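You operate a simulated robot arm through the tools that you are given. There is no shell and no other tool. Be economical: measure what you need, move in short steps, check, and stop when the job is done.

The job below is to be done with a simulated two-armed robot. You get a single attempt, and the scene is never put back.

## Task
Take the white towel from the worktop before the drying rack and hang it over the handle of the oven kit drawer.

Only the result counts: the job must be done as asked and must still hold three seconds after the hand-in. Knocking over, shifting, dropping, spilling or breaking anything else fails it. Flat cloth is picked up by pressing the open fingertips on it (5 to 10 N) and closing them slowly along it; thin cloth reads only 2 to 8 mm in the jaws.

## Robot
Two 7-joint arms with two-finger parallel grippers on one trunk, on a base that drives. Base frame: it is fixed to the floor where the robot stands at the start and does not move with it; the origin is under the middle of the robot, x ahead of it, y to its left, z up; the surface under the hand at the start is at about z = 850. Units: mm, rad, N and s.
The left shoulder is at the start at [70, 133, 1126], the right one opposite. With the tool pointing down near the work surface each hand reaches from about 200 to 660 mm from the robot's upright axis, wherever it stands, measured 20 degrees to its own side. Payload 1.57 kg a hand.
Tool frame (each hand has its own): the origin (TCP) lies between the finger pads and is the grasp point; the fingertips stand 30 mm ahead of it; z points along the fingers, y is the line along which they close. The gripper opens to 80 mm. The fingers are 17 mm wide and 12 mm thick; the gripper's body (40 by 82 mm) begins 80 mm behind the TCP.
Orientation is that of the tool frame in the base frame, as a unit quaternion [w, x, y, z]. With the fingers straight down and closing along the base's y, the tool's x points along the base's -x, its y along +y and its z along -z.

## Interface
- The arms move only by the tool jog_arm. It takes "left_targets", "right_targets" or both (then of equal length, played together; a hand with none holds still); each is a list of rows, each a list of 7 numbers: the shift along the base's x, y, z in units of 30 mm (1.0 is 30 mm), then the turn, a rotation vector about the base's x, y, z in units of 8 degrees (1.0 is 8 degrees), then the opening, from 0 (shut) to 1 (fully open). In form: [[dx, dy, dz, rx, ry, rz, hand], ...]. A call has 1 to 20 rows; each row shifts and turns the commanded pose from where the row before left it. A call with a number of a shift or a turn outside -1 to 1 is refused whole. Each row takes 0.2 s and may step no farther than 50 mm and 0.15 rad from the row before; otherwise, or with a gripper value out of range, the whole call is refused. Where a pose cannot be reached the arm comes as near as it can. A force on the tool above 40 N (or 10 N above the force at the start of the call, whichever is more), or a blocked arm, ends the call early, and 0.2 s more pass. The fingers move at their own pace (about 153 mm/s each) and stop on an object; they squeeze with about 21 N. The grip force told is the motor's: it shows also when the fingers shut on nothing. Time passes only in rows, and 0.2 s behind the last, so rows that do not move let the fingers close. It gives the time, the measured TCP pose, the force on the tool (base axes), the opening and the grip force at its end, in the units of the frame above (readings bear some noise), with the torque about the TCP (base axes, N m) and any sound that the robot's microphone picked up.
- Cameras (640 x 400 px; columns grow to the right, rows downward): "scene" is now at [123.9, -33.6, 1333.6]; the picture's right is [-0.40, -0.92, 0.00], its down [-0.75, 0.32, -0.58] and it looks along [0.53, -0.23, -0.81] (base axes); focal length 296 px, centre (320, 200). "left" rides on the left gripper at [72, 7, -122] in its tool frame; the picture's right is [-0.09, 1.00, 0.00], its down [-0.84, -0.08, -0.54] and it looks along [-0.54, -0.05, 0.84] (tool axes); focal length 238 px, centre (320, 200). "right" rides on the right gripper at [72, -7, -122] in its tool frame; the picture's right is [0.09, 1.00, 0.00], its down [-0.84, 0.08, -0.54] and it looks along [-0.54, 0.05, 0.84] (tool axes); focal length 238 px, centre (320, 200). There is no depth. A picture from a camera that has moved, and an enlarged one, comes with that camera's place and axes in the base frame and with its lens. The place of the scene camera against the robot may be out by one fixed shift of up to 12 mm in any direction.
- capture(camera): a new picture of that camera. No time passes.
- move_column(by): slides the trunk up (or, below 0, down) by that many mm; the arms and the scene camera ride with it, the base frame stays. It gives what a move gives, with no picture.
- base_move(legs): drives the robot by 1 to 6 legs, each [ahead, left, turn to the left] in mm, mm and rad, along the robot's own axes; the way and the turn of a leg run together, so that a leg with both is an arc; at most 1500 mm and 3.142 rad a leg. The arms and the cameras ride along, it lands a little off, and it stops where it bumps. It gives what a move gives.
- head_to(pan, tilt): turns the head with the scene camera to pan (to the left, within 1.501 rad either way) and tilt (down, from -0.506 to 1.204), counted from straight ahead of the robot. It gives what a move gives.
- enlarge(camera, box): a new picture of the part [left, top, right, bottom] of that camera's present view, enlarged. No time passes.
- close_job(): hands the job in; it is judged then, once.

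Go step by step. Nothing tells you exact positions but the pictures and the camera data: compare them with the known pose of the tool, close in by small moves and look again before you grip or let go. The budget is 120 turns and 92 pictures, counting those below and the enlarged ones. Unless the task says otherwise, let go and move clear before handing in, and close with one line.

The tools are called after "Emit:" as a command line: name --argument value ..., lists and objects as JSON in quotes. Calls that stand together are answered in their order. jog_arm: Moves the arms, as the interface text tells. Its arguments: {"type":"object","properties":{"left_targets":{"type":"array","items":{"type":"array","items":{"type":"number"}}},"right_targets":{"type":"array","items":{"type":"array","items":{"type":"number"}}}},"required":[]} The other tools are called the same way: move_column (by) slides the trunk up or down; base_move (legs) drives the base; head_to (pan, tilt) turns the head that bears the scene camera; capture (camera) takes a picture; enlarge (camera, box) takes an enlarged picture of a part of a camera's view; close_job () hands the job in.

At the start:

```text
time: 0.0
left_eef_pos: [508.4, 61.1, 1052.1]
left_tcp_rot: [0.0, 0.0, 1.0, 0.0]
left_wrist_force: [-0.2, 0.0, -0.1]
left_wrist_torque: [-0.04, 0.01, 0.0]
left_gripper_width: 80.1
left_finger_force: 0.0
right_eef_pos: [383.2, -318.1, 1000.4]
right_tcp_rot: [0.001, 0.0, 1.0, 0.0]
right_wrist_force: [-0.1, 0.4, -0.1]
right_wrist_torque: [0.0, 0.02, 0.02]
right_gripper_width: 79.9
right_finger_force: 0.1
trunk travel left (down, up): [-700.0, 240.0]
robot x, y, heading: [-0.4, -2.5, 0.0]
head pan, tilt: [-0.41, 0.953]
```

scene: 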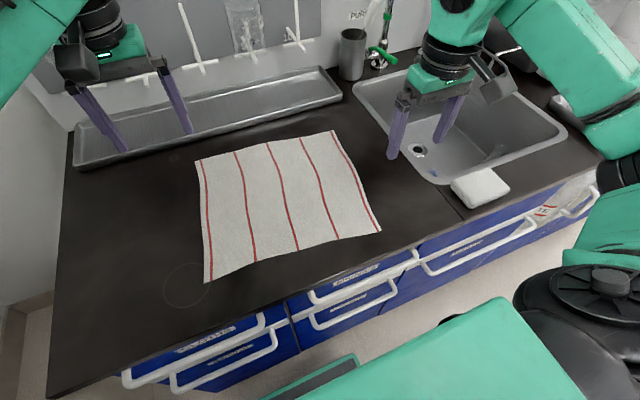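
right: 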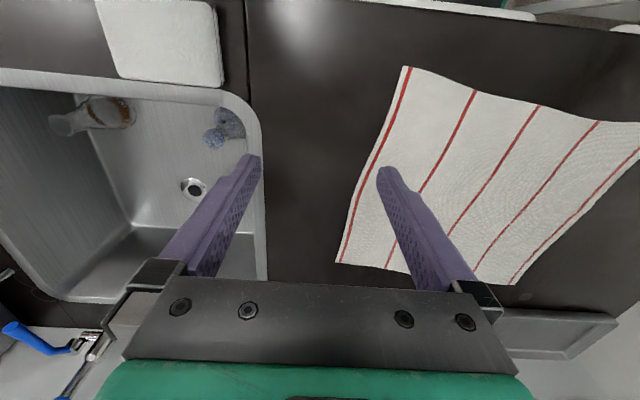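
left: 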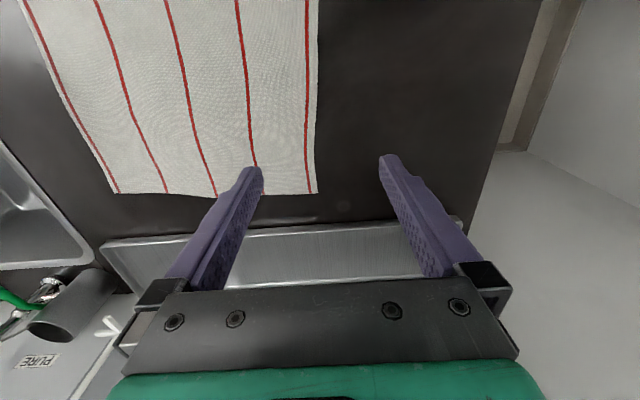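

The towel lies flat, roughly spanning x 330–650, y −280–75, and there are several labelled drawers below the counter front. I'll read the labels first.

Emit:
enlarge --camera "scene" --box '[110, 240, 430, 400]'

Emit:
enlarge --camera "scene" --box '[400, 160, 620, 300]'

```text
2.00 times, centred on (270, 320) of scene
camera zoom: at [123.9, -33.6, 1333.6], right [-0.4, -0.92, 0.0], down [-0.75, 0.32, -0.58], along [0.53, -0.23, -0.81], focal length 592 px, centre (420, -40)
```

zoom: 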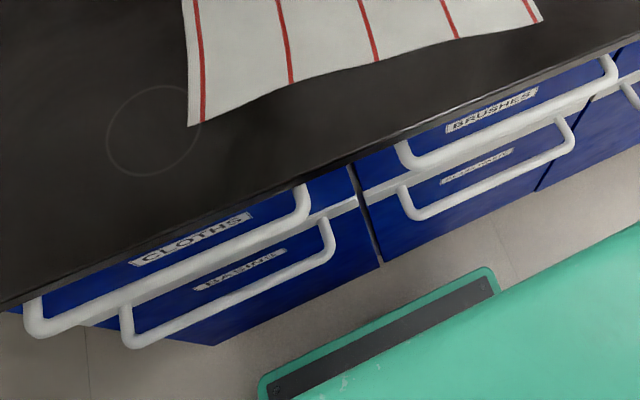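

```text
2.86 times, centred on (510, 230) of scene
camera zoom: at [123.9, -33.6, 1333.6], right [-0.4, -0.92, 0.0], down [-0.75, 0.32, -0.58], along [0.53, -0.23, -0.81], focal length 846 px, centre (-223, 114)
```

zoom: 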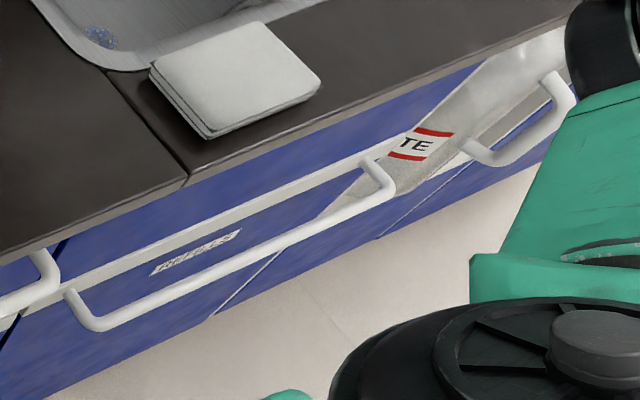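

CLOTHS, BASINS, BRUSHES and REFILLS are legible, but some labels aren't. I'll enlarge those more.

Emit:
enlarge --camera "scene" --box '[310, 290, 400, 346]'

Emit:
enlarge --camera "scene" --box '[430, 215, 510, 265]'

Emit:
head_to --pan -0.9 --tilt 0.85

Emit:
capture --camera "scene"

```text
7.11 times, centred on (355, 318) of scene
camera zoom: at [123.9, -33.6, 1333.6], right [-0.4, -0.92, 0.0], down [-0.75, 0.32, -0.58], along [0.53, -0.23, -0.81], focal length 2105 px, centre (71, -639)
```

zoom: 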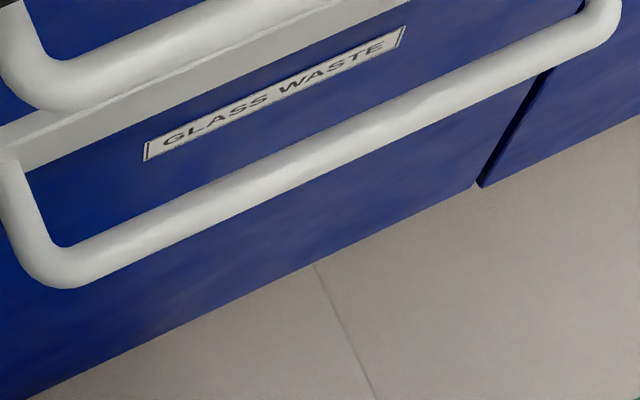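

```text
8.00 times, centred on (470, 240) of scene
camera zoom: at [123.9, -33.6, 1333.6], right [-0.4, -0.92, 0.0], down [-0.75, 0.32, -0.58], along [0.53, -0.23, -0.81], focal length 2368 px, centre (-880, -120)
```

zoom: 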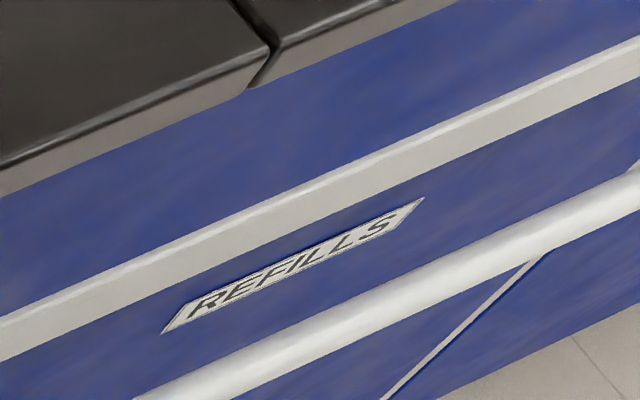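

```text
time: 0.9
left_eef_pos: [508.2, 60.5, 1051.3]
left_tcp_rot: [0.0, -0.001, 1.0, 0.0]
left_wrist_force: [0.4, -0.2, 0.5]
left_wrist_torque: [0.02, 0.01, 0.02]
left_gripper_width: 80.0
left_finger_force: 0.0
right_eef_pos: [384.4, -318.4, 997.8]
right_tcp_rot: [0.0, 0.0, 1.0, -0.001]
right_wrist_force: [0.2, 0.1, -0.2]
right_wrist_torque: [0.01, -0.03, 0.02]
right_gripper_width: 80.0
right_finger_force: 0.0
trunk travel left (down, up): [-700.0, 240.0]
robot x, y, heading: [-0.7, -0.7, 0.002]
head pan, tilt: [-0.901, 0.85]
```

```text
84 pictures are left
camera scene: at [106.0, -65.9, 1341.3], right [-0.78, -0.62, 0.0], down [-0.47, 0.59, -0.66], along [0.41, -0.52, -0.75], focal length 296 px, centre (320, 200)
```

scene: 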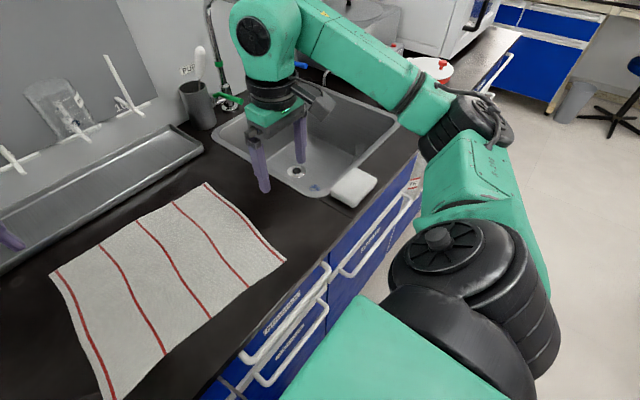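

None of these labels reads "oven kit"; further right there's another bench with an appliance. I'll look that way.

Emit:
head_to --pan -1.3 --tilt 0.45

Emit:
capture --camera "scene"

Emit:
head_to --pan -0.8 --tilt 0.3

Emit:
capture --camera "scene"

Emit:
head_to --pan 0.9 --tilt 0.45

Emit:
capture --camera "scene"

```text
time: 1.8
left_eef_pos: [508.3, 61.2, 1051.3]
left_tcp_rot: [0.0, 0.0, 1.0, 0.0]
left_wrist_force: [0.8, -0.6, 0.3]
left_wrist_torque: [0.01, 0.0, 0.0]
left_gripper_width: 80.1
left_finger_force: 0.1
right_eef_pos: [384.1, -318.3, 998.1]
right_tcp_rot: [0.0, -0.001, 1.0, 0.0]
right_wrist_force: [0.3, 0.9, 0.2]
right_wrist_torque: [0.01, 0.02, -0.01]
right_gripper_width: 79.9
right_finger_force: 0.0
trunk travel left (down, up): [-700.0, 240.0]
robot x, y, heading: [-0.6, 3.5, -0.001]
head pan, tilt: [-1.3, 0.45]
```

```text
83 pictures are left
camera scene: at [82.0, -93.2, 1375.7], right [-0.96, -0.27, 0.0], down [-0.12, 0.42, -0.9], along [0.24, -0.87, -0.44], focal length 296 px, centre (320, 200)
```

scene: 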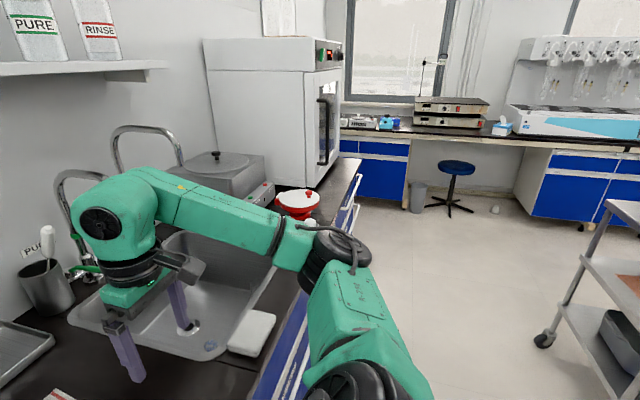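

```text
time: 2.7
left_eef_pos: [509.2, 60.0, 1052.6]
left_tcp_rot: [0.0, 0.0, 1.0, 0.0]
left_wrist_force: [1.0, 0.1, -0.3]
left_wrist_torque: [0.01, 0.0, 0.01]
left_gripper_width: 80.0
left_finger_force: 0.0
right_eef_pos: [383.0, -318.0, 999.0]
right_tcp_rot: [-0.001, 0.0, 1.0, 0.0]
right_wrist_force: [0.2, 0.6, 0.2]
right_wrist_torque: [-0.01, -0.01, -0.03]
right_gripper_width: 79.8
right_finger_force: 0.1
trunk travel left (down, up): [-700.0, 240.0]
robot x, y, heading: [-0.6, -2.7, 0.003]
head pan, tilt: [-0.799, 0.3]
```

```text
82 pictures are left
camera scene: at [122.3, -71.7, 1389.7], right [-0.72, -0.7, 0.0], down [-0.21, 0.21, -0.96], along [0.67, -0.69, -0.3], focal length 296 px, centre (320, 200)
```

scene: 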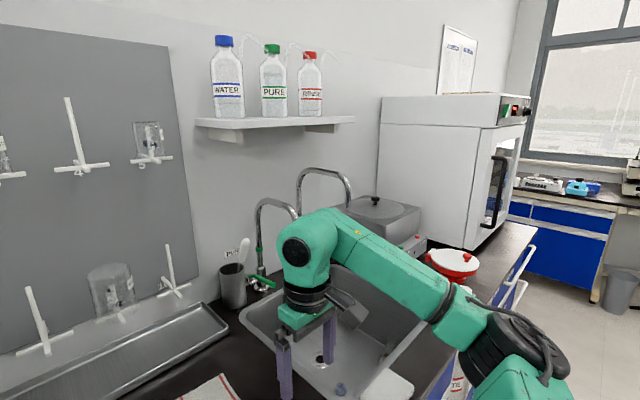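

```text
time: 4.5
left_eef_pos: [507.9, 59.8, 1051.5]
left_tcp_rot: [0.0, 0.0, 1.0, 0.001]
left_wrist_force: [0.0, -0.4, -0.1]
left_wrist_torque: [-0.01, -0.03, 0.0]
left_gripper_width: 79.9
left_finger_force: 0.1
right_eef_pos: [383.1, -318.4, 998.0]
right_tcp_rot: [0.0, 0.0, 1.0, 0.0]
right_wrist_force: [-0.2, -0.4, 0.5]
right_wrist_torque: [-0.05, 0.01, -0.02]
right_gripper_width: 79.8
right_finger_force: 0.1
trunk travel left (down, up): [-700.0, 240.0]
robot x, y, heading: [-0.9, -0.1, 0.002]
head pan, tilt: [0.901, 0.45]
```

```text
81 pictures are left
camera scene: at [114.5, 67.3, 1375.8], right [0.78, -0.62, 0.0], down [-0.27, -0.34, -0.9], along [0.56, 0.71, -0.44], focal length 296 px, centre (320, 200)
```

scene: 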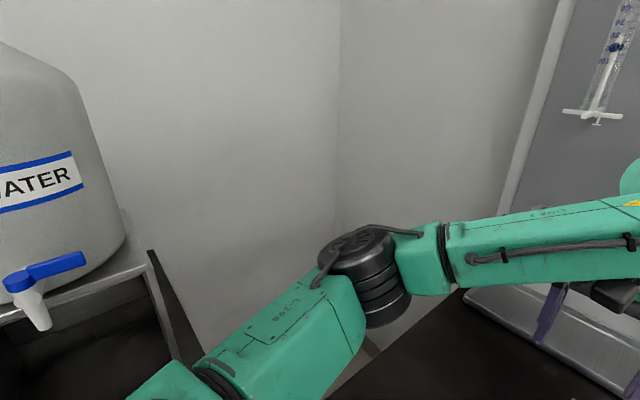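

The oven stands on the same bench to the right, so the oven kit drawer is likely under it. I'll back away and drive right to read the labels before picking anything up.

Emit:
base_move --legs '[[-320, 0, 0], [0, -700, 0]]'

Emit:
head_to --pan -0.4 --tilt 0.75

Emit:
capture --camera "scene"

```text
time: 10.1
left_eef_pos: [186.4, -647.2, 1051.9]
left_tcp_rot: [0.0, 0.001, 1.0, 0.0]
left_wrist_force: [-0.2, -0.5, 0.6]
left_wrist_torque: [0.01, 0.01, -0.05]
left_gripper_width: 80.1
left_finger_force: 0.1
right_eef_pos: [61.3, -1025.5, 998.5]
right_tcp_rot: [0.0, 0.001, 1.0, 0.0]
right_wrist_force: [0.6, 0.7, 1.1]
right_wrist_torque: [0.0, 0.0, 0.01]
right_gripper_width: 80.1
right_finger_force: 0.0
trunk travel left (down, up): [-700.0, 240.0]
robot x, y, heading: [-321.6, -706.8, -0.005]
head pan, tilt: [0.901, 0.45]
```

```text
time: 11.5
left_eef_pos: [187.2, -648.4, 1052.2]
left_tcp_rot: [0.0, 0.001, 1.0, 0.0]
left_wrist_force: [-0.2, 0.3, -0.1]
left_wrist_torque: [-0.02, 0.03, -0.02]
left_gripper_width: 79.7
left_finger_force: 0.1
right_eef_pos: [61.5, -1025.3, 999.1]
right_tcp_rot: [0.0, 0.001, 1.0, 0.001]
right_wrist_force: [0.0, 0.1, 0.3]
right_wrist_torque: [-0.01, 0.01, 0.0]
right_gripper_width: 79.8
right_finger_force: 0.1
trunk travel left (down, up): [-700.0, 240.0]
robot x, y, heading: [-319.8, -705.7, -0.003]
head pan, tilt: [-0.4, 0.75]
```

```text
80 pictures are left
camera scene: at [-187.9, -744.0, 1349.3], right [-0.39, -0.92, 0.0], down [-0.63, 0.27, -0.73], along [0.67, -0.29, -0.68], focal length 296 px, centre (320, 200)
```

scene: 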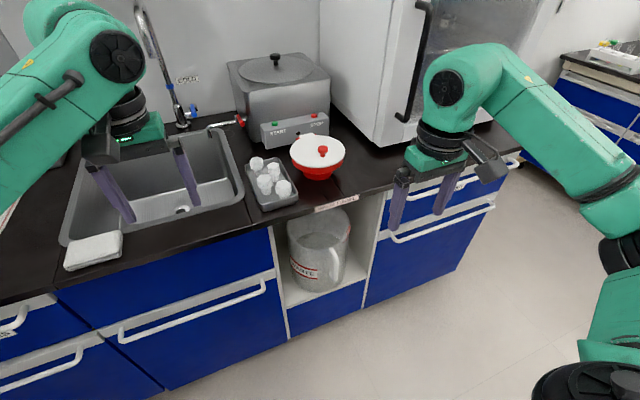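

Under the oven there's a unit with two handles, partly hidden by the right gripper. I'll enlarge that area.

Emit:
enlarge --camera "scene" --box '[370, 140, 540, 250]'

Emit:
enlarge --camera "right" --box '[0, 0, 640, 400]'

```text
3.64 times, centred on (455, 195) of scene
camera zoom: at [-187.9, -744.0, 1349.3], right [-0.39, -0.92, 0.0], down [-0.63, 0.27, -0.73], along [0.67, -0.29, -0.68], focal length 1076 px, centre (-171, 218)
```

zoom: 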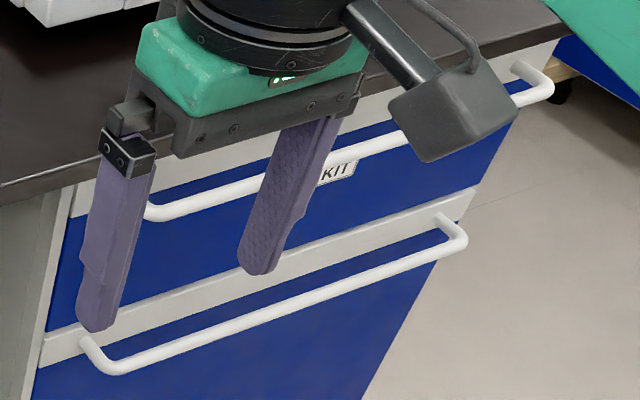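

```text
1.00 times, centred on (320, 200) of right (not enlarged: the box is as wide or as high as the picture)
camera zoom: at [-12.3, -1032.1, 1120.6], right [-0.09, 1.0, 0.0], down [0.84, 0.08, 0.54], along [0.54, 0.05, -0.84], focal length 238 px, centre (320, 200)
```

zoom: 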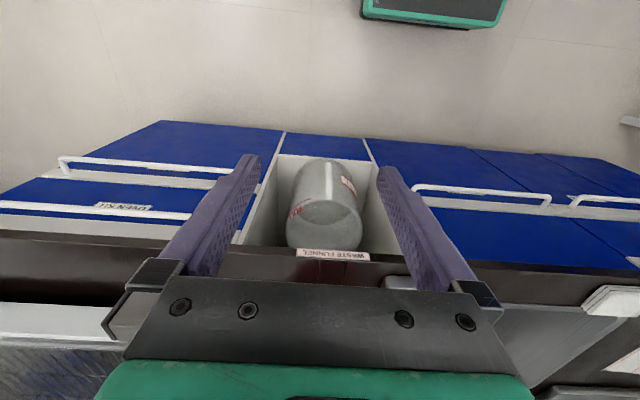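

The label on the upper drawer under the oven reads "OVEN KIT". I'll drive in front of that drawer and measure its handle.

Emit:
base_move --legs '[[0, -560, 0]]'

Emit:
head_to --pan -0.15 --tilt 0.85

Emit:
capture --camera "scene"

Emit:
capture --camera "left"

```text
time: 14.8
left_eef_pos: [186.7, -1220.7, 1051.1]
left_tcp_rot: [0.001, 0.001, 1.0, 0.0]
left_wrist_force: [-0.5, 0.1, -0.1]
left_wrist_torque: [-0.02, 0.01, 0.03]
left_gripper_width: 80.1
left_finger_force: 0.0
right_eef_pos: [62.0, -1597.8, 999.1]
right_tcp_rot: [-0.001, 0.0, 1.0, 0.0]
right_wrist_force: [-0.2, 0.1, 0.4]
right_wrist_torque: [0.02, 0.03, 0.02]
right_gripper_width: 80.1
right_finger_force: 0.0
trunk travel left (down, up): [-700.0, 240.0]
robot x, y, heading: [-320.6, -1281.6, 0.0]
head pan, tilt: [-0.4, 0.75]
```

```text
time: 15.6
left_eef_pos: [186.3, -1220.4, 1051.3]
left_tcp_rot: [0.0, 0.0, 1.0, 0.0]
left_wrist_force: [0.4, -0.8, 0.8]
left_wrist_torque: [0.04, 0.0, -0.04]
left_gripper_width: 80.0
left_finger_force: 0.0
right_eef_pos: [60.4, -1599.7, 998.9]
right_tcp_rot: [0.0, 0.0, 1.0, 0.0]
right_wrist_force: [0.2, -0.6, -0.1]
right_wrist_torque: [-0.01, -0.03, 0.02]
right_gripper_width: 79.6
right_finger_force: 0.0
trunk travel left (down, up): [-700.0, 240.0]
robot x, y, heading: [-318.4, -1280.3, 0.001]
head pan, tilt: [-0.15, 0.85]
```

```text
77 pictures are left
camera scene: at [-187.7, -1297.5, 1341.3], right [-0.15, -0.99, 0.0], down [-0.74, 0.11, -0.66], along [0.65, -0.1, -0.75], focal length 296 px, centre (320, 200)
```

scene: 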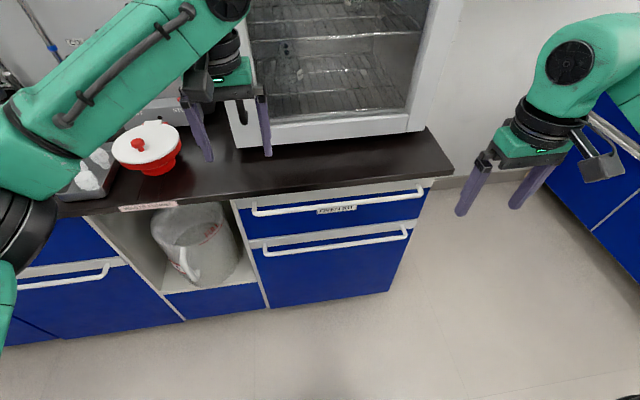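

```text
76 pictures are left
camera left: at [114.6, -1214.3, 1173.2], right [0.09, 1.0, 0.0], down [0.84, -0.08, 0.54], along [0.54, -0.05, -0.84], focal length 238 px, centre (320, 200)
```

left: 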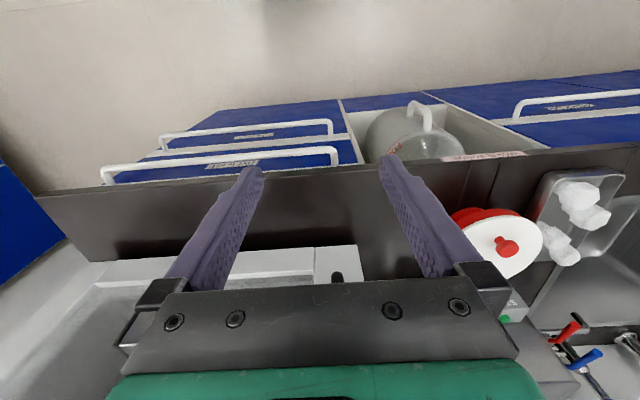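

The upper handle is clear now. I'll enlarge it in both cameras to triangulate it.

Emit:
enlarge --camera "scene" --box '[220, 150, 460, 300]'

Emit:
enlarge --camera "left" --box '[90, 90, 350, 250]'

```text
2.67 times, centred on (340, 225) of scene
camera zoom: at [-187.7, -1297.5, 1341.3], right [-0.15, -0.99, 0.0], down [-0.74, 0.11, -0.66], along [0.65, -0.1, -0.75], focal length 789 px, centre (267, 133)
```

zoom: 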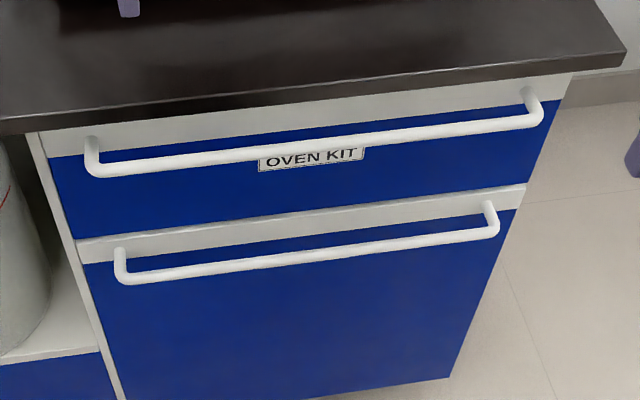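

```text
2.46 times, centred on (220, 170) of left
camera zoom: at [114.6, -1214.3, 1173.2], right [0.09, 1.0, 0.0], down [0.84, -0.08, 0.54], along [0.54, -0.05, -0.84], focal length 587 px, centre (566, 274)
```

zoom: 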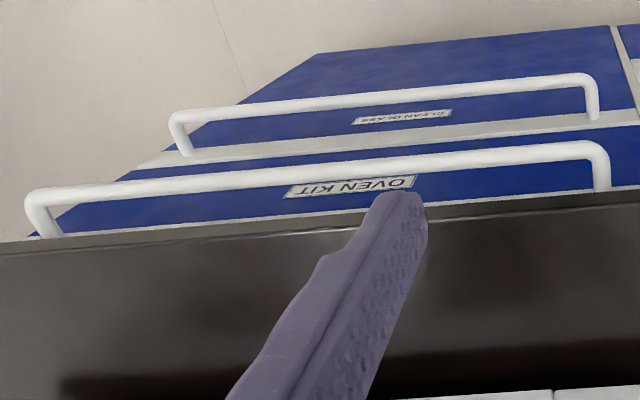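

The OVEN KIT bar is at about x 257, z 813, y −1214 to −1606, with the counter edge only ~20 mm behind it. The plan is to hold the towel by its two near corners, feed the free end down behind the bar, then fold it over. I'll go back to the towel now.

Emit:
base_move --legs '[[0, 1192, 0], [318, 0, 0]]'

Emit:
head_to --pan 0 --tilt 0.95

Emit:
capture --camera "scene"

Emit:
capture --camera "right"

Emit:
capture --camera "left"

```text
time: 23.3
left_eef_pos: [522.3, -69.1, 1051.8]
left_tcp_rot: [0.0, 0.008, 1.0, 0.0]
left_wrist_force: [-0.3, 0.6, -0.4]
left_wrist_torque: [0.01, 0.0, -0.01]
left_gripper_width: 80.0
left_finger_force: 0.0
right_eef_pos: [391.3, -444.2, 999.1]
right_tcp_rot: [0.0, 0.009, 1.0, 0.0]
right_wrist_force: [-0.9, 0.0, -0.3]
right_wrist_torque: [-0.01, 0.05, -0.03]
right_gripper_width: 80.0
right_finger_force: 0.0
trunk travel left (down, up): [-700.0, 240.0]
robot x, y, heading: [12.3, -121.8, -0.015]
head pan, tilt: [-0.15, 0.85]
```

```text
time: 24.0
left_eef_pos: [523.3, -68.6, 1052.9]
left_tcp_rot: [-0.001, 0.008, 1.0, 0.0]
left_wrist_force: [-0.4, 0.0, 0.0]
left_wrist_torque: [0.01, 0.0, 0.02]
left_gripper_width: 80.0
left_finger_force: 0.1
right_eef_pos: [391.2, -445.5, 997.0]
right_tcp_rot: [0.0, 0.009, 1.0, -0.001]
right_wrist_force: [-0.3, -0.1, 0.7]
right_wrist_torque: [0.05, 0.0, -0.04]
right_gripper_width: 80.0
right_finger_force: 0.1
trunk travel left (down, up): [-700.0, 240.0]
robot x, y, heading: [10.6, -117.3, -0.021]
head pan, tilt: [0.0, 0.949]
```

```text
73 pictures are left
camera scene: at [143.9, -127.4, 1333.8], right [-0.02, -1.0, 0.0], down [-0.81, 0.01, -0.58], along [0.58, -0.01, -0.81], focal length 296 px, centre (320, 200)
```

scene: 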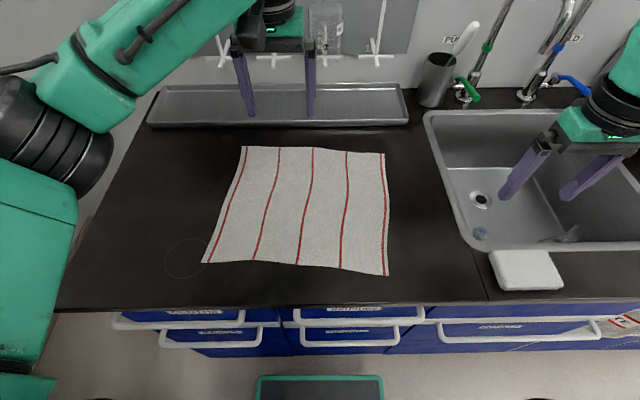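

```text
72 pictures are left
camera right: at [318.1, -450.4, 1120.5], right [-0.07, 1.0, 0.0], down [0.84, 0.06, 0.54], along [0.54, 0.04, -0.84], focal length 238 px, centre (320, 200)
```

right: 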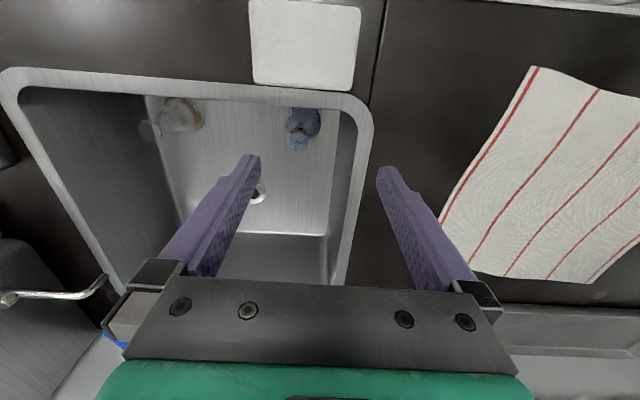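

```text
71 pictures are left
camera left: at [451.8, -61.4, 1173.0], right [0.11, 0.99, 0.0], down [0.84, -0.09, 0.54], along [0.54, -0.06, -0.84], focal length 238 px, centre (320, 200)
```

left: 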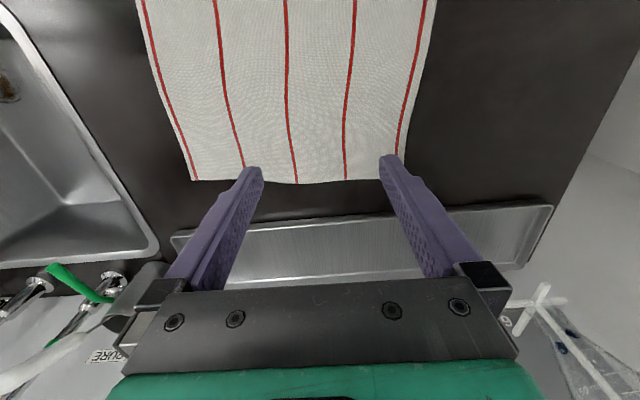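

The near corners are at roughly (355, 78) and (325, −243). I'll bring both hands over them with partly open fingers and check with the wrist cameras.

Emit:
jog_arm --left_targets '[[-0.63, 0.487, -0.383, 0, 0, 0, 0.6], [-0.63, 0.487, -0.383, 0, 0, 0, 0.6], [-0.63, 0.487, -0.383, 0, 0, 0, 0.6], [-0.63, 0.487, -0.383, 0, 0, 0, 0.6], [-0.63, 0.487, -0.383, 0, 0, 0, 0.6], [-0.63, 0.487, -0.383, 0, 0, 0, 0.6], [-0.63, 0.487, -0.383, 0, 0, 0, 0.6], [-0.63, 0.487, -0.383, 0, 0, 0, 0.6]]' --right_targets '[[-0.19, 0.958, -0.154, 0, 0, 0, 0.6], [-0.19, 0.958, -0.154, 0, 0, 0, 0.6], [-0.19, 0.958, -0.154, 0, 0, 0, 0.6], [-0.19, 0.958, -0.154, 0, 0, 0, 0.6], [-0.19, 0.958, -0.154, 0, 0, 0, 0.6], [-0.19, 0.958, -0.154, 0, 0, 0, 0.6], [-0.19, 0.958, -0.154, 0, 0, 0, 0.6], [-0.19, 0.958, -0.154, 0, 0, 0, 0.6]]'

Emit:
capture --camera "left"

Emit:
capture --camera "right"

```text
time: 25.8
left_eef_pos: [369.5, 51.6, 958.6]
left_tcp_rot: [0.0, 0.008, 1.0, 0.0]
left_wrist_force: [0.0, 0.4, 0.0]
left_wrist_torque: [-0.02, -0.02, 0.02]
left_gripper_width: 47.9
left_finger_force: 0.1
right_eef_pos: [343.2, -213.4, 962.9]
right_tcp_rot: [0.002, 0.009, 1.0, -0.001]
right_wrist_force: [0.1, 0.2, 0.1]
right_wrist_torque: [0.02, -0.02, 0.02]
right_gripper_width: 48.0
right_finger_force: 0.1
trunk travel left (down, up): [-700.0, 240.0]
robot x, y, heading: [13.1, -122.0, -0.015]
head pan, tilt: [0.0, 0.949]
```

```text
70 pictures are left
camera left: at [297.7, 59.0, 1081.1], right [0.11, 0.99, 0.0], down [0.84, -0.09, 0.54], along [0.54, -0.06, -0.84], focal length 238 px, centre (320, 200)
```

left: 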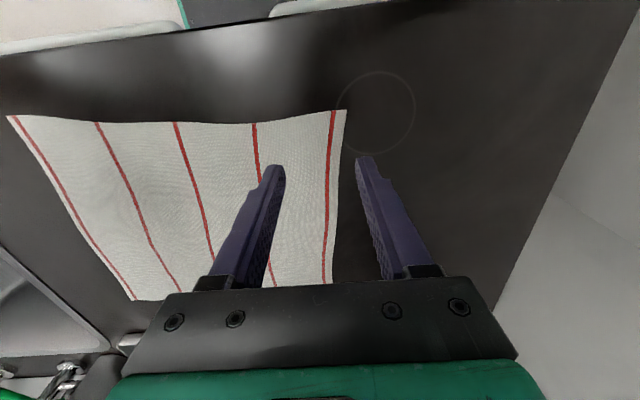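

```text
69 pictures are left
camera right: at [270.1, -218.3, 1085.6], right [-0.07, 1.0, 0.0], down [0.84, 0.06, 0.54], along [0.54, 0.04, -0.84], focal length 238 px, centre (320, 200)
```

right: 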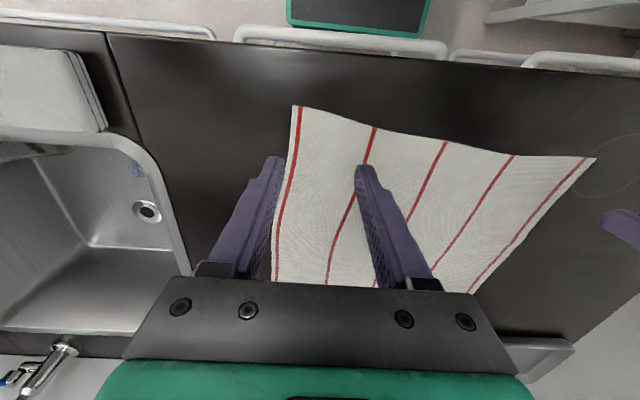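

Corners are well fixed at (349, 78) and (318, −239). I'll lower both hands to just above the cloth at about 35 mm in from each corner.

Emit:
jog_arm --left_targets '[[-0.04, -0.107, -0.83, 0, 0, 0, 0.5], [-0.04, -0.107, -0.83, 0, 0, 0, 0.5], [-0.04, -0.107, -0.83, 0, 0, 0, 0.5]]' --right_targets '[[-0.055, 0.104, -0.86, 0, 0, 0, 0.5], [-0.055, 0.104, -0.86, 0, 0, 0, 0.5], [-0.055, 0.104, -0.86, 0, 0, 0, 0.5]]'

Emit:
capture --camera "left"

Emit:
capture --camera "right"

```text
time: 26.6
left_eef_pos: [369.1, 38.4, 885.0]
left_tcp_rot: [0.0, 0.008, 1.0, 0.0]
left_wrist_force: [0.2, 0.1, 0.4]
left_wrist_torque: [0.0, -0.03, -0.01]
left_gripper_width: 39.9
left_finger_force: 0.0
right_eef_pos: [342.1, -206.4, 885.0]
right_tcp_rot: [0.0, 0.008, 1.0, 0.0]
right_wrist_force: [0.7, 0.4, 0.1]
right_wrist_torque: [0.0, 0.02, -0.02]
right_gripper_width: 40.1
right_finger_force: 0.1
trunk travel left (down, up): [-700.0, 240.0]
robot x, y, heading: [11.2, -116.9, -0.019]
head pan, tilt: [0.0, 0.949]
```

```text
68 pictures are left
camera left: at [297.0, 46.6, 1005.7], right [0.11, 0.99, 0.0], down [0.84, -0.09, 0.54], along [0.54, -0.06, -0.84], focal length 238 px, centre (320, 200)
```

left: 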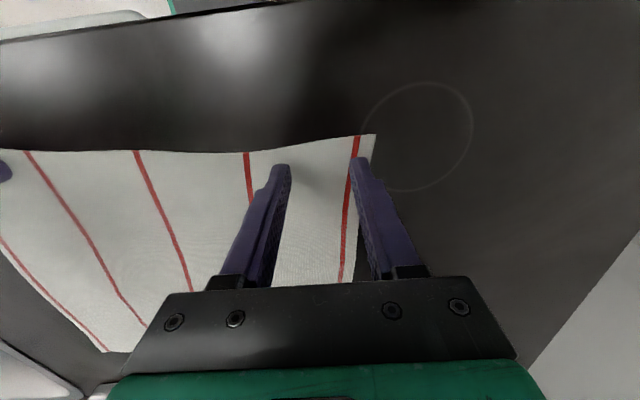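

```text
67 pictures are left
camera right: at [268.2, -211.0, 1006.7], right [-0.07, 1.0, 0.0], down [0.84, 0.06, 0.54], along [0.54, 0.04, -0.84], focal length 238 px, centre (320, 200)
```

right: 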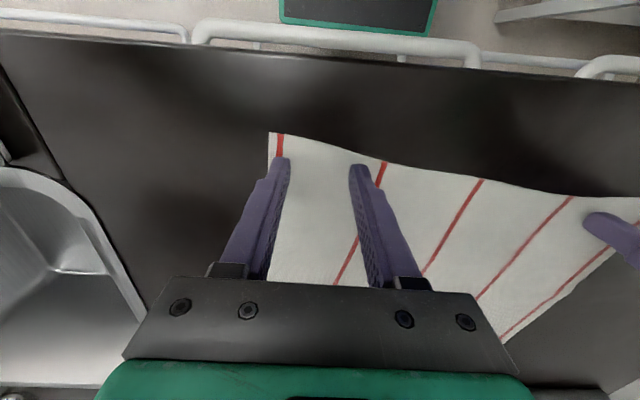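

Both pairs of fingertips are on the cloth's corner areas and about 5 mm above it. I'll press down gently.

Emit:
jog_arm --left_targets '[[-0.15, 0.05, -0.07, 0, 0, 0, 0.5], [0, 0, -0.07, 0, 0, 0, 0.5], [0, 0, -0.05, 0, 0, 0, 0.5]]' --right_targets '[[0, 0, -0.07, 0, 0, 0, 0.5], [0, 0, -0.07, 0, 0, 0, 0.5], [0, 0, -0.05, 0, 0, 0, 0.5]]'

```text
time: 27.4
left_eef_pos: [363.6, 39.4, 881.3]
left_tcp_rot: [0.003, 0.008, 1.0, 0.0]
left_wrist_force: [2.5, 0.9, 8.9]
left_wrist_torque: [0.09, -0.04, -0.01]
left_gripper_width: 40.0
left_finger_force: 0.1
right_eef_pos: [341.4, -206.0, 880.4]
right_tcp_rot: [0.003, 0.008, 1.0, 0.001]
right_wrist_force: [2.4, -1.1, 18.4]
right_wrist_torque: [-0.26, 0.0, 0.02]
right_gripper_width: 39.9
right_finger_force: 0.0
trunk travel left (down, up): [-700.0, 240.0]
robot x, y, heading: [12.9, -115.8, -0.019]
head pan, tilt: [0.0, 0.949]
```

Left presses 9 N, right 18 N; I'll ease the right by under a millimetre and close both slowly.

Emit:
jog_arm --left_targets '[[0, 0, 0, 0, 0, 0, 0.5], [0, 0, 0, 0, 0, 0, 0.45], [0, 0, 0, 0, 0, 0, 0.4], [0, 0, 0, 0, 0, 0, 0.35], [0, 0, 0, 0, 0, 0, 0.3], [0, 0, 0, 0, 0, 0, 0.25], [0, 0, 0, 0, 0, 0, 0.2], [0, 0, 0, 0, 0, 0, 0.15], [0, 0, 0, 0, 0, 0, 0.1], [0, 0, 0, 0, 0, 0, 0.05], [0, 0, 0, 0, 0, 0, 0], [0, 0, 0, 0, 0, 0, 0], [0, 0, 0, 0, 0, 0, 0]]' --right_targets '[[0, 0, 0.04, 0, 0, 0, 0.5], [0, 0, 0, 0, 0, 0, 0.45], [0, 0, 0, 0, 0, 0, 0.4], [0, 0, 0, 0, 0, 0, 0.35], [0, 0, 0, 0, 0, 0, 0.3], [0, 0, 0, 0, 0, 0, 0.25], [0, 0, 0, 0, 0, 0, 0.2], [0, 0, 0, 0, 0, 0, 0.15], [0, 0, 0, 0, 0, 0, 0.1], [0, 0, 0, 0, 0, 0, 0.05], [0, 0, 0, 0, 0, 0, 0], [0, 0, 0, 0, 0, 0, 0], [0, 0, 0, 0, 0, 0, 0]]'

Emit:
capture --camera "left"

Emit:
capture --camera "right"

```text
time: 30.2
left_eef_pos: [361.8, 39.6, 881.1]
left_tcp_rot: [0.002, 0.008, 1.0, 0.001]
left_wrist_force: [0.3, -0.5, 29.4]
left_wrist_torque: [0.02, 0.07, -0.04]
left_gripper_width: 6.5
left_finger_force: 20.6
right_eef_pos: [338.6, -208.0, 882.2]
right_tcp_rot: [0.002, 0.009, 1.0, 0.001]
right_wrist_force: [1.0, 0.8, 6.0]
right_wrist_torque: [0.01, 0.05, 0.02]
right_gripper_width: 0.0
right_finger_force: 20.6
trunk travel left (down, up): [-700.0, 240.0]
robot x, y, heading: [15.6, -120.3, -0.021]
head pan, tilt: [0.0, 0.949]
```

```text
66 pictures are left
camera left: at [288.9, 46.2, 1002.0], right [0.11, 0.99, 0.0], down [0.83, -0.09, 0.55], along [0.54, -0.06, -0.84], focal length 238 px, centre (320, 200)
```

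left: 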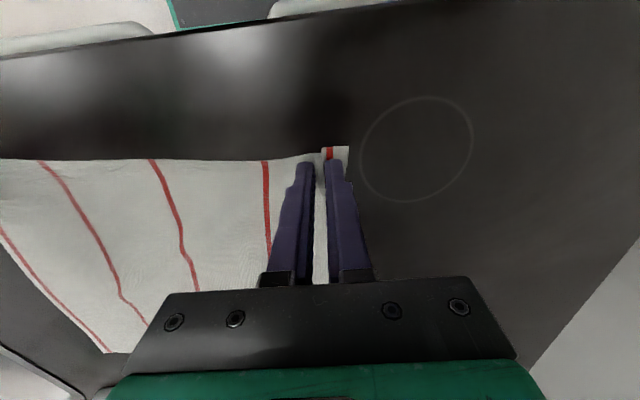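

```text
65 pictures are left
camera right: at [264.2, -212.7, 1003.0], right [-0.07, 1.0, 0.0], down [0.84, 0.06, 0.54], along [0.54, 0.04, -0.84], focal length 238 px, centre (320, 200)
```

right: 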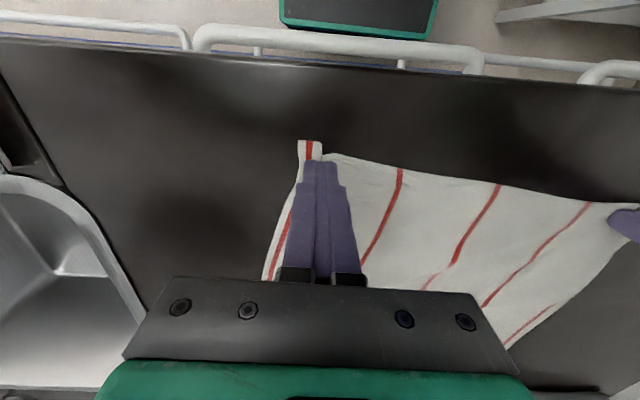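

The left hand holds cloth (6.5 mm), but the right closed on nothing (0.0). I'll relieve the left, reopen the right, and repeat with slightly more pressure.

Emit:
jog_arm --left_targets '[[0, 0, 0.1, 0, 0, 0, 0], [0, 0, 0, 0, 0, 0, 0], [0, 0, 0, 0, 0, 0, 0], [0, 0, 0, 0, 0, 0, 0]]' --right_targets '[[0, 0, 0.15, 0, 0, 0, 0.1], [0, 0, 0, 0, 0, 0, 0.5], [0, 0, -0.1, 0, 0, 0, 0.5], [0, 0, -0.09, 0, 0, 0, 0.5]]'

Emit:
capture --camera "right"

```text
time: 31.2
left_eef_pos: [361.8, 38.8, 884.4]
left_tcp_rot: [0.0, 0.01, 1.0, 0.0]
left_wrist_force: [1.1, -0.3, 6.1]
left_wrist_torque: [0.05, -0.03, 0.0]
left_gripper_width: 3.6
left_finger_force: 21.6
right_eef_pos: [340.8, -205.7, 880.5]
right_tcp_rot: [0.002, 0.009, 1.0, 0.0]
right_wrist_force: [0.2, -1.8, 19.9]
right_wrist_torque: [-0.05, 0.05, 0.08]
right_gripper_width: 40.2
right_finger_force: 0.1
trunk travel left (down, up): [-700.0, 240.0]
robot x, y, heading: [11.5, -119.4, -0.019]
head pan, tilt: [0.0, 0.949]
```

```text
64 pictures are left
camera right: at [265.9, -211.9, 1002.7], right [-0.07, 1.0, 0.0], down [0.84, 0.06, 0.55], along [0.54, 0.04, -0.84], focal length 238 px, centre (320, 200)
```

right: 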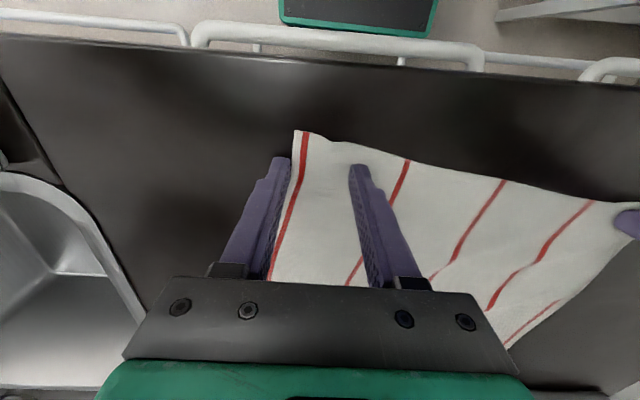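

The outer finger is now off the cloth, since the cloth slid inwards. I'll lift, shift 15 mm left, and press again.

Emit:
jog_arm --right_targets '[[0, 0, 0.2, 0, 0, 0, 0.5], [0.05, 0.5, 0, 0, 0, 0, 0.5], [0, 0, -0.1, 0, 0, 0, 0.5], [0, 0, -0.075, 0, 0, 0, 0.5], [0, 0, 0, 0, 0, 0, 0.5]]'

Emit:
capture --camera "right"

```text
time: 32.4
left_eef_pos: [361.2, 38.3, 883.5]
left_tcp_rot: [0.001, 0.008, 1.0, 0.0]
left_wrist_force: [0.2, 0.8, 5.8]
left_wrist_torque: [0.08, -0.02, 0.01]
left_gripper_width: 3.8
left_finger_force: 21.2
right_eef_pos: [341.4, -190.7, 881.1]
right_tcp_rot: [0.0, 0.009, 1.0, 0.0]
right_wrist_force: [-1.2, -2.6, 12.1]
right_wrist_torque: [-0.19, 0.04, 0.02]
right_gripper_width: 40.2
right_finger_force: 0.0
trunk travel left (down, up): [-700.0, 240.0]
robot x, y, heading: [11.0, -118.4, -0.02]
head pan, tilt: [0.0, 0.949]
```

```text
63 pictures are left
camera right: at [267.5, -196.2, 1002.9], right [-0.07, 1.0, 0.0], down [0.84, 0.06, 0.54], along [0.54, 0.04, -0.84], focal length 238 px, centre (320, 200)
```

right: 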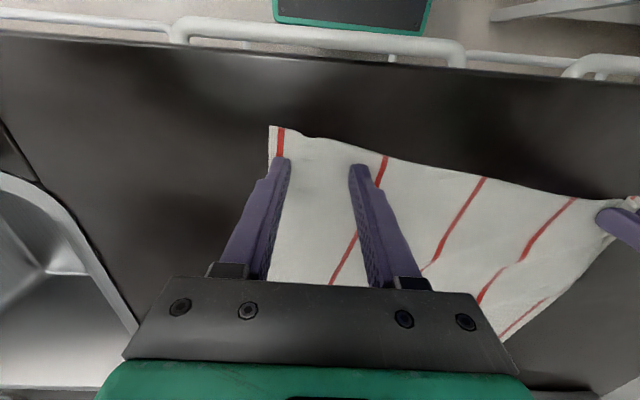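

The fingers sit well on the corner with 12 N. Closing slowly.

Emit:
jog_arm --right_targets '[[0, 0, 0, 0, 0, 0, 0.46], [0, 0, 0, 0, 0, 0, 0.42], [0, 0, 0, 0, 0, 0, 0.38], [0, 0, 0, 0, 0, 0, 0.34], [0, 0, 0, 0, 0, 0, 0.3], [0, 0, 0, 0, 0, 0, 0.26], [0, 0, 0, 0, 0, 0, 0.22], [0, 0, 0, 0, 0, 0, 0.18], [0, 0, 0, 0, 0, 0, 0.14], [0, 0, 0, 0, 0, 0, 0.1], [0, 0, 0, 0, 0, 0, 0.06], [0, 0, 0, 0, 0, 0, 0.03], [0, 0, 0, 0, 0, 0, 0], [0, 0, 0, 0, 0, 0, 0], [0, 0, 0.1, 0, 0, 0, 0], [0, 0, 0, 0, 0, 0, 0]]'

Emit:
capture --camera "right"

```text
time: 35.8
left_eef_pos: [362.6, 38.2, 882.6]
left_tcp_rot: [0.0, 0.009, 1.0, 0.0]
left_wrist_force: [-2.9, -14.0, 6.0]
left_wrist_torque: [-0.43, 0.17, -0.06]
left_gripper_width: 4.4
left_finger_force: 21.0
right_eef_pos: [341.9, -190.7, 881.9]
right_tcp_rot: [0.0, 0.009, 1.0, 0.001]
right_wrist_force: [1.6, 13.4, 1.3]
right_wrist_torque: [0.4, -0.02, -0.03]
right_gripper_width: 2.2
right_finger_force: 20.9
trunk travel left (down, up): [-700.0, 240.0]
robot x, y, heading: [12.4, -119.1, -0.019]
head pan, tilt: [0.0, 0.949]
```

```text
62 pictures are left
camera right: at [267.9, -196.2, 1004.8], right [-0.07, 1.0, 0.0], down [0.84, 0.06, 0.54], along [0.54, 0.04, -0.84], focal length 238 px, centre (320, 200)
```

right: 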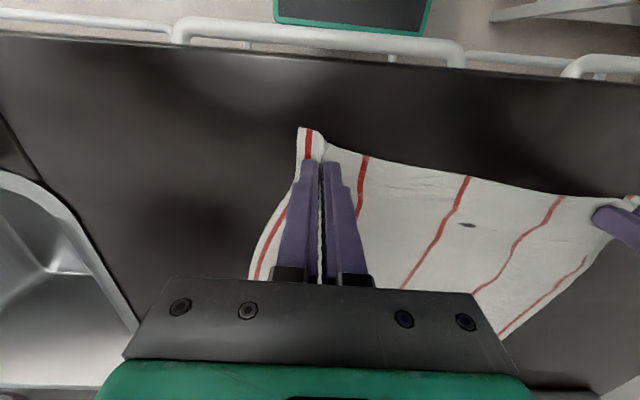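

Both hands hold the cloth, with 13 N tension between them. I'll move the right hand in 8 mm and lift both slightly to test.

Emit:
jog_arm --left_targets '[[0, 0, 0, 0, 0, 0, 0], [0, 0, 0, 0, 0, 0, 0], [0, 0, 0.3, 0, 0, 0, 0], [0, 0, 0.5, 0, 0, 0, 0], [0, 0, 0.5, 0, 0, 0, 0], [0, 0, 0.5, 0, 0, 0, 0]]' --right_targets '[[0, 0.2, 0, 0, 0, 0, 0], [0, 0.13, 0, 0, 0, 0, 0], [0, 0, 0.3, 0, 0, 0, 0], [0, 0, 0.5, 0, 0, 0, 0], [0, 0, 0.5, 0, 0, 0, 0], [0, 0, 0.5, 0, 0, 0, 0]]'

Emit:
capture --camera "scene"

```text
time: 37.2
left_eef_pos: [362.9, 39.9, 934.4]
left_tcp_rot: [0.001, 0.007, 1.0, 0.0]
left_wrist_force: [0.1, 0.1, 0.1]
left_wrist_torque: [-0.01, -0.04, -0.01]
left_gripper_width: 2.5
left_finger_force: 21.6
right_eef_pos: [343.3, -180.9, 935.8]
right_tcp_rot: [0.001, 0.008, 1.0, 0.0]
right_wrist_force: [0.3, 0.5, 0.0]
right_wrist_torque: [0.04, 0.01, 0.02]
right_gripper_width: 2.1
right_finger_force: 20.8
trunk travel left (down, up): [-700.0, 240.0]
robot x, y, heading: [16.7, -119.1, -0.02]
head pan, tilt: [0.0, 0.949]
```

```text
61 pictures are left
camera scene: at [143.2, -127.2, 1333.8], right [-0.02, -1.0, 0.0], down [-0.81, 0.01, -0.58], along [0.58, -0.01, -0.81], focal length 296 px, centre (320, 200)
```

scene: 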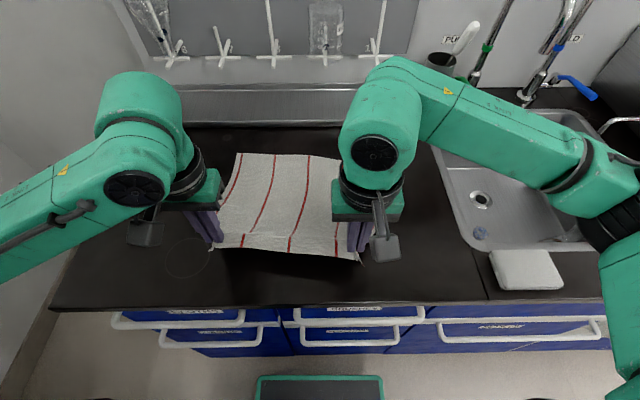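

Both corners lift cleanly. I'll raise the trunk and then the arms so the towel hangs free.

Emit:
move_column --by 235

Emit:
jog_arm --left_targets '[[0, 0, 0.9, 0, 0, 0, 0], [0, 0, 0.9, 0, 0, 0, 0], [0, 0, 0, 0, 0, 0, 0]]' --right_targets '[[0.3, 0, 0.9, 0, 0, 0, 0], [0.3, 0, 0.9, 0, 0, 0, 0], [0, 0, 0, 0, 0, 0, 0]]'

Emit:
capture --camera "scene"

Emit:
capture --camera "right"

```text
time: 39.6
left_eef_pos: [364.3, 39.8, 1169.4]
left_tcp_rot: [0.0, 0.009, 1.0, 0.0]
left_wrist_force: [0.8, -0.5, -0.6]
left_wrist_torque: [-0.06, 0.0, 0.0]
left_gripper_width: 2.0
left_finger_force: 20.8
right_eef_pos: [342.2, -181.7, 1172.1]
right_tcp_rot: [0.0, 0.008, 1.0, 0.0]
right_wrist_force: [0.6, 1.2, 0.3]
right_wrist_torque: [0.04, 0.0, 0.02]
right_gripper_width: 2.1
right_finger_force: 21.4
trunk travel left (down, up): [-935.0, 5.0]
robot x, y, heading: [12.7, -119.8, -0.012]
head pan, tilt: [0.0, 0.949]
```

```text
time: 40.4
left_eef_pos: [363.9, 42.0, 1223.6]
left_tcp_rot: [0.0, 0.008, 1.0, 0.0]
left_wrist_force: [0.6, -1.0, 0.3]
left_wrist_torque: [-0.02, 0.01, 0.01]
left_gripper_width: 2.4
left_finger_force: 21.3
right_eef_pos: [362.5, -181.9, 1225.7]
right_tcp_rot: [0.0, 0.01, 1.0, 0.0]
right_wrist_force: [-0.1, -0.2, -0.2]
right_wrist_torque: [-0.02, 0.0, 0.01]
right_gripper_width: 2.5
right_finger_force: 21.1
trunk travel left (down, up): [-935.0, 5.0]
robot x, y, heading: [12.6, -120.9, -0.02]
head pan, tilt: [0.0, 0.949]
```

```text
60 pictures are left
camera scene: at [143.3, -127.2, 1568.8], right [-0.02, -1.0, 0.0], down [-0.81, 0.01, -0.58], along [0.58, -0.01, -0.81], focal length 296 px, centre (320, 200)
```

scene: 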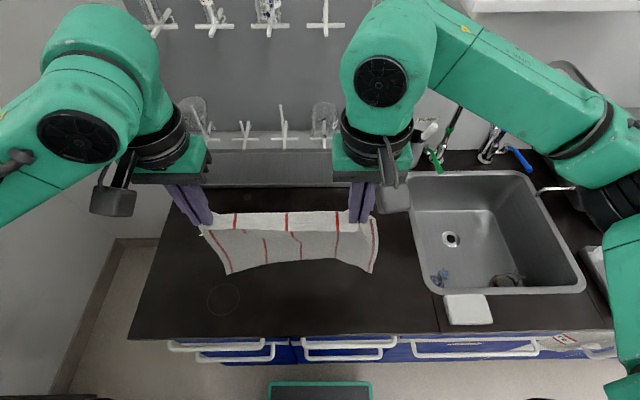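

```text
59 pictures are left
camera right: at [288.4, -185.9, 1346.8], right [-0.07, 1.0, 0.0], down [0.84, 0.06, 0.54], along [0.54, 0.04, -0.84], focal length 238 px, centre (320, 200)
```

right: 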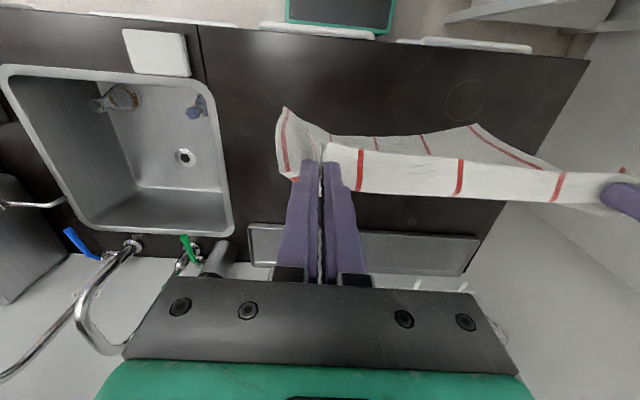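

The towel hangs freely from both hands. I'll back off, drive right to the oven-kit drawer, and re-check the pose.

Emit:
base_move --legs '[[-250, 0, 0.018], [0, -660, 0], [0, -660, 0]]'

Emit:
head_to --pan 0 --tilt 1.0

Emit:
capture --camera "scene"

```text
time: 48.7
left_eef_pos: [113.7, -1260.0, 1224.1]
left_tcp_rot: [0.0, -0.001, 1.0, -0.001]
left_wrist_force: [-1.1, -1.3, -0.1]
left_wrist_torque: [-0.05, -0.02, -0.02]
left_gripper_width: 2.1
left_finger_force: 21.0
right_eef_pos: [117.0, -1481.5, 1224.2]
right_tcp_rot: [0.0, -0.001, 1.0, 0.0]
right_wrist_force: [0.2, 0.6, -0.5]
right_wrist_torque: [-0.06, 0.0, 0.01]
right_gripper_width: 2.2
right_finger_force: 21.0
trunk travel left (down, up): [-935.0, 5.0]
robot x, y, heading: [-231.0, -1429.3, 0.0]
head pan, tilt: [0.0, 0.949]
```

```text
time: 49.4
left_eef_pos: [113.7, -1261.3, 1224.2]
left_tcp_rot: [0.0, -0.002, 1.0, 0.0]
left_wrist_force: [-0.7, 0.1, -0.5]
left_wrist_torque: [-0.02, 0.03, -0.04]
left_gripper_width: 2.3
left_finger_force: 21.5
right_eef_pos: [117.6, -1484.3, 1224.7]
right_tcp_rot: [0.0, -0.001, 1.0, 0.0]
right_wrist_force: [0.6, 0.2, -0.1]
right_wrist_torque: [-0.03, 0.0, 0.0]
right_gripper_width: 2.2
right_finger_force: 21.1
trunk travel left (down, up): [-935.0, 5.0]
robot x, y, heading: [-232.6, -1430.3, 0.004]
head pan, tilt: [0.0, 1.0]
```

```text
58 pictures are left
camera scene: at [-105.6, -1434.0, 1565.2], right [0.0, -1.0, 0.0], down [-0.84, 0.0, -0.54], along [0.54, 0.0, -0.84], focal length 296 px, centre (320, 200)
```

scene: 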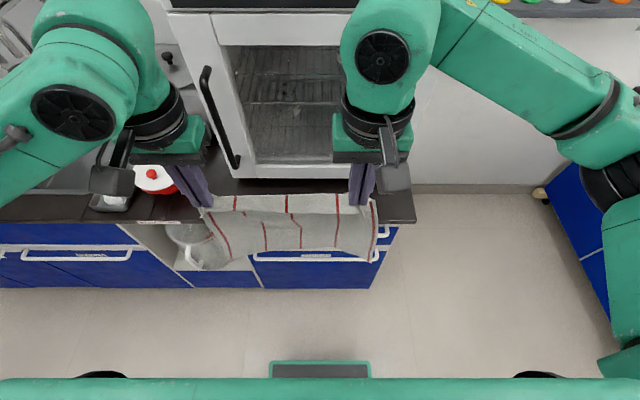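

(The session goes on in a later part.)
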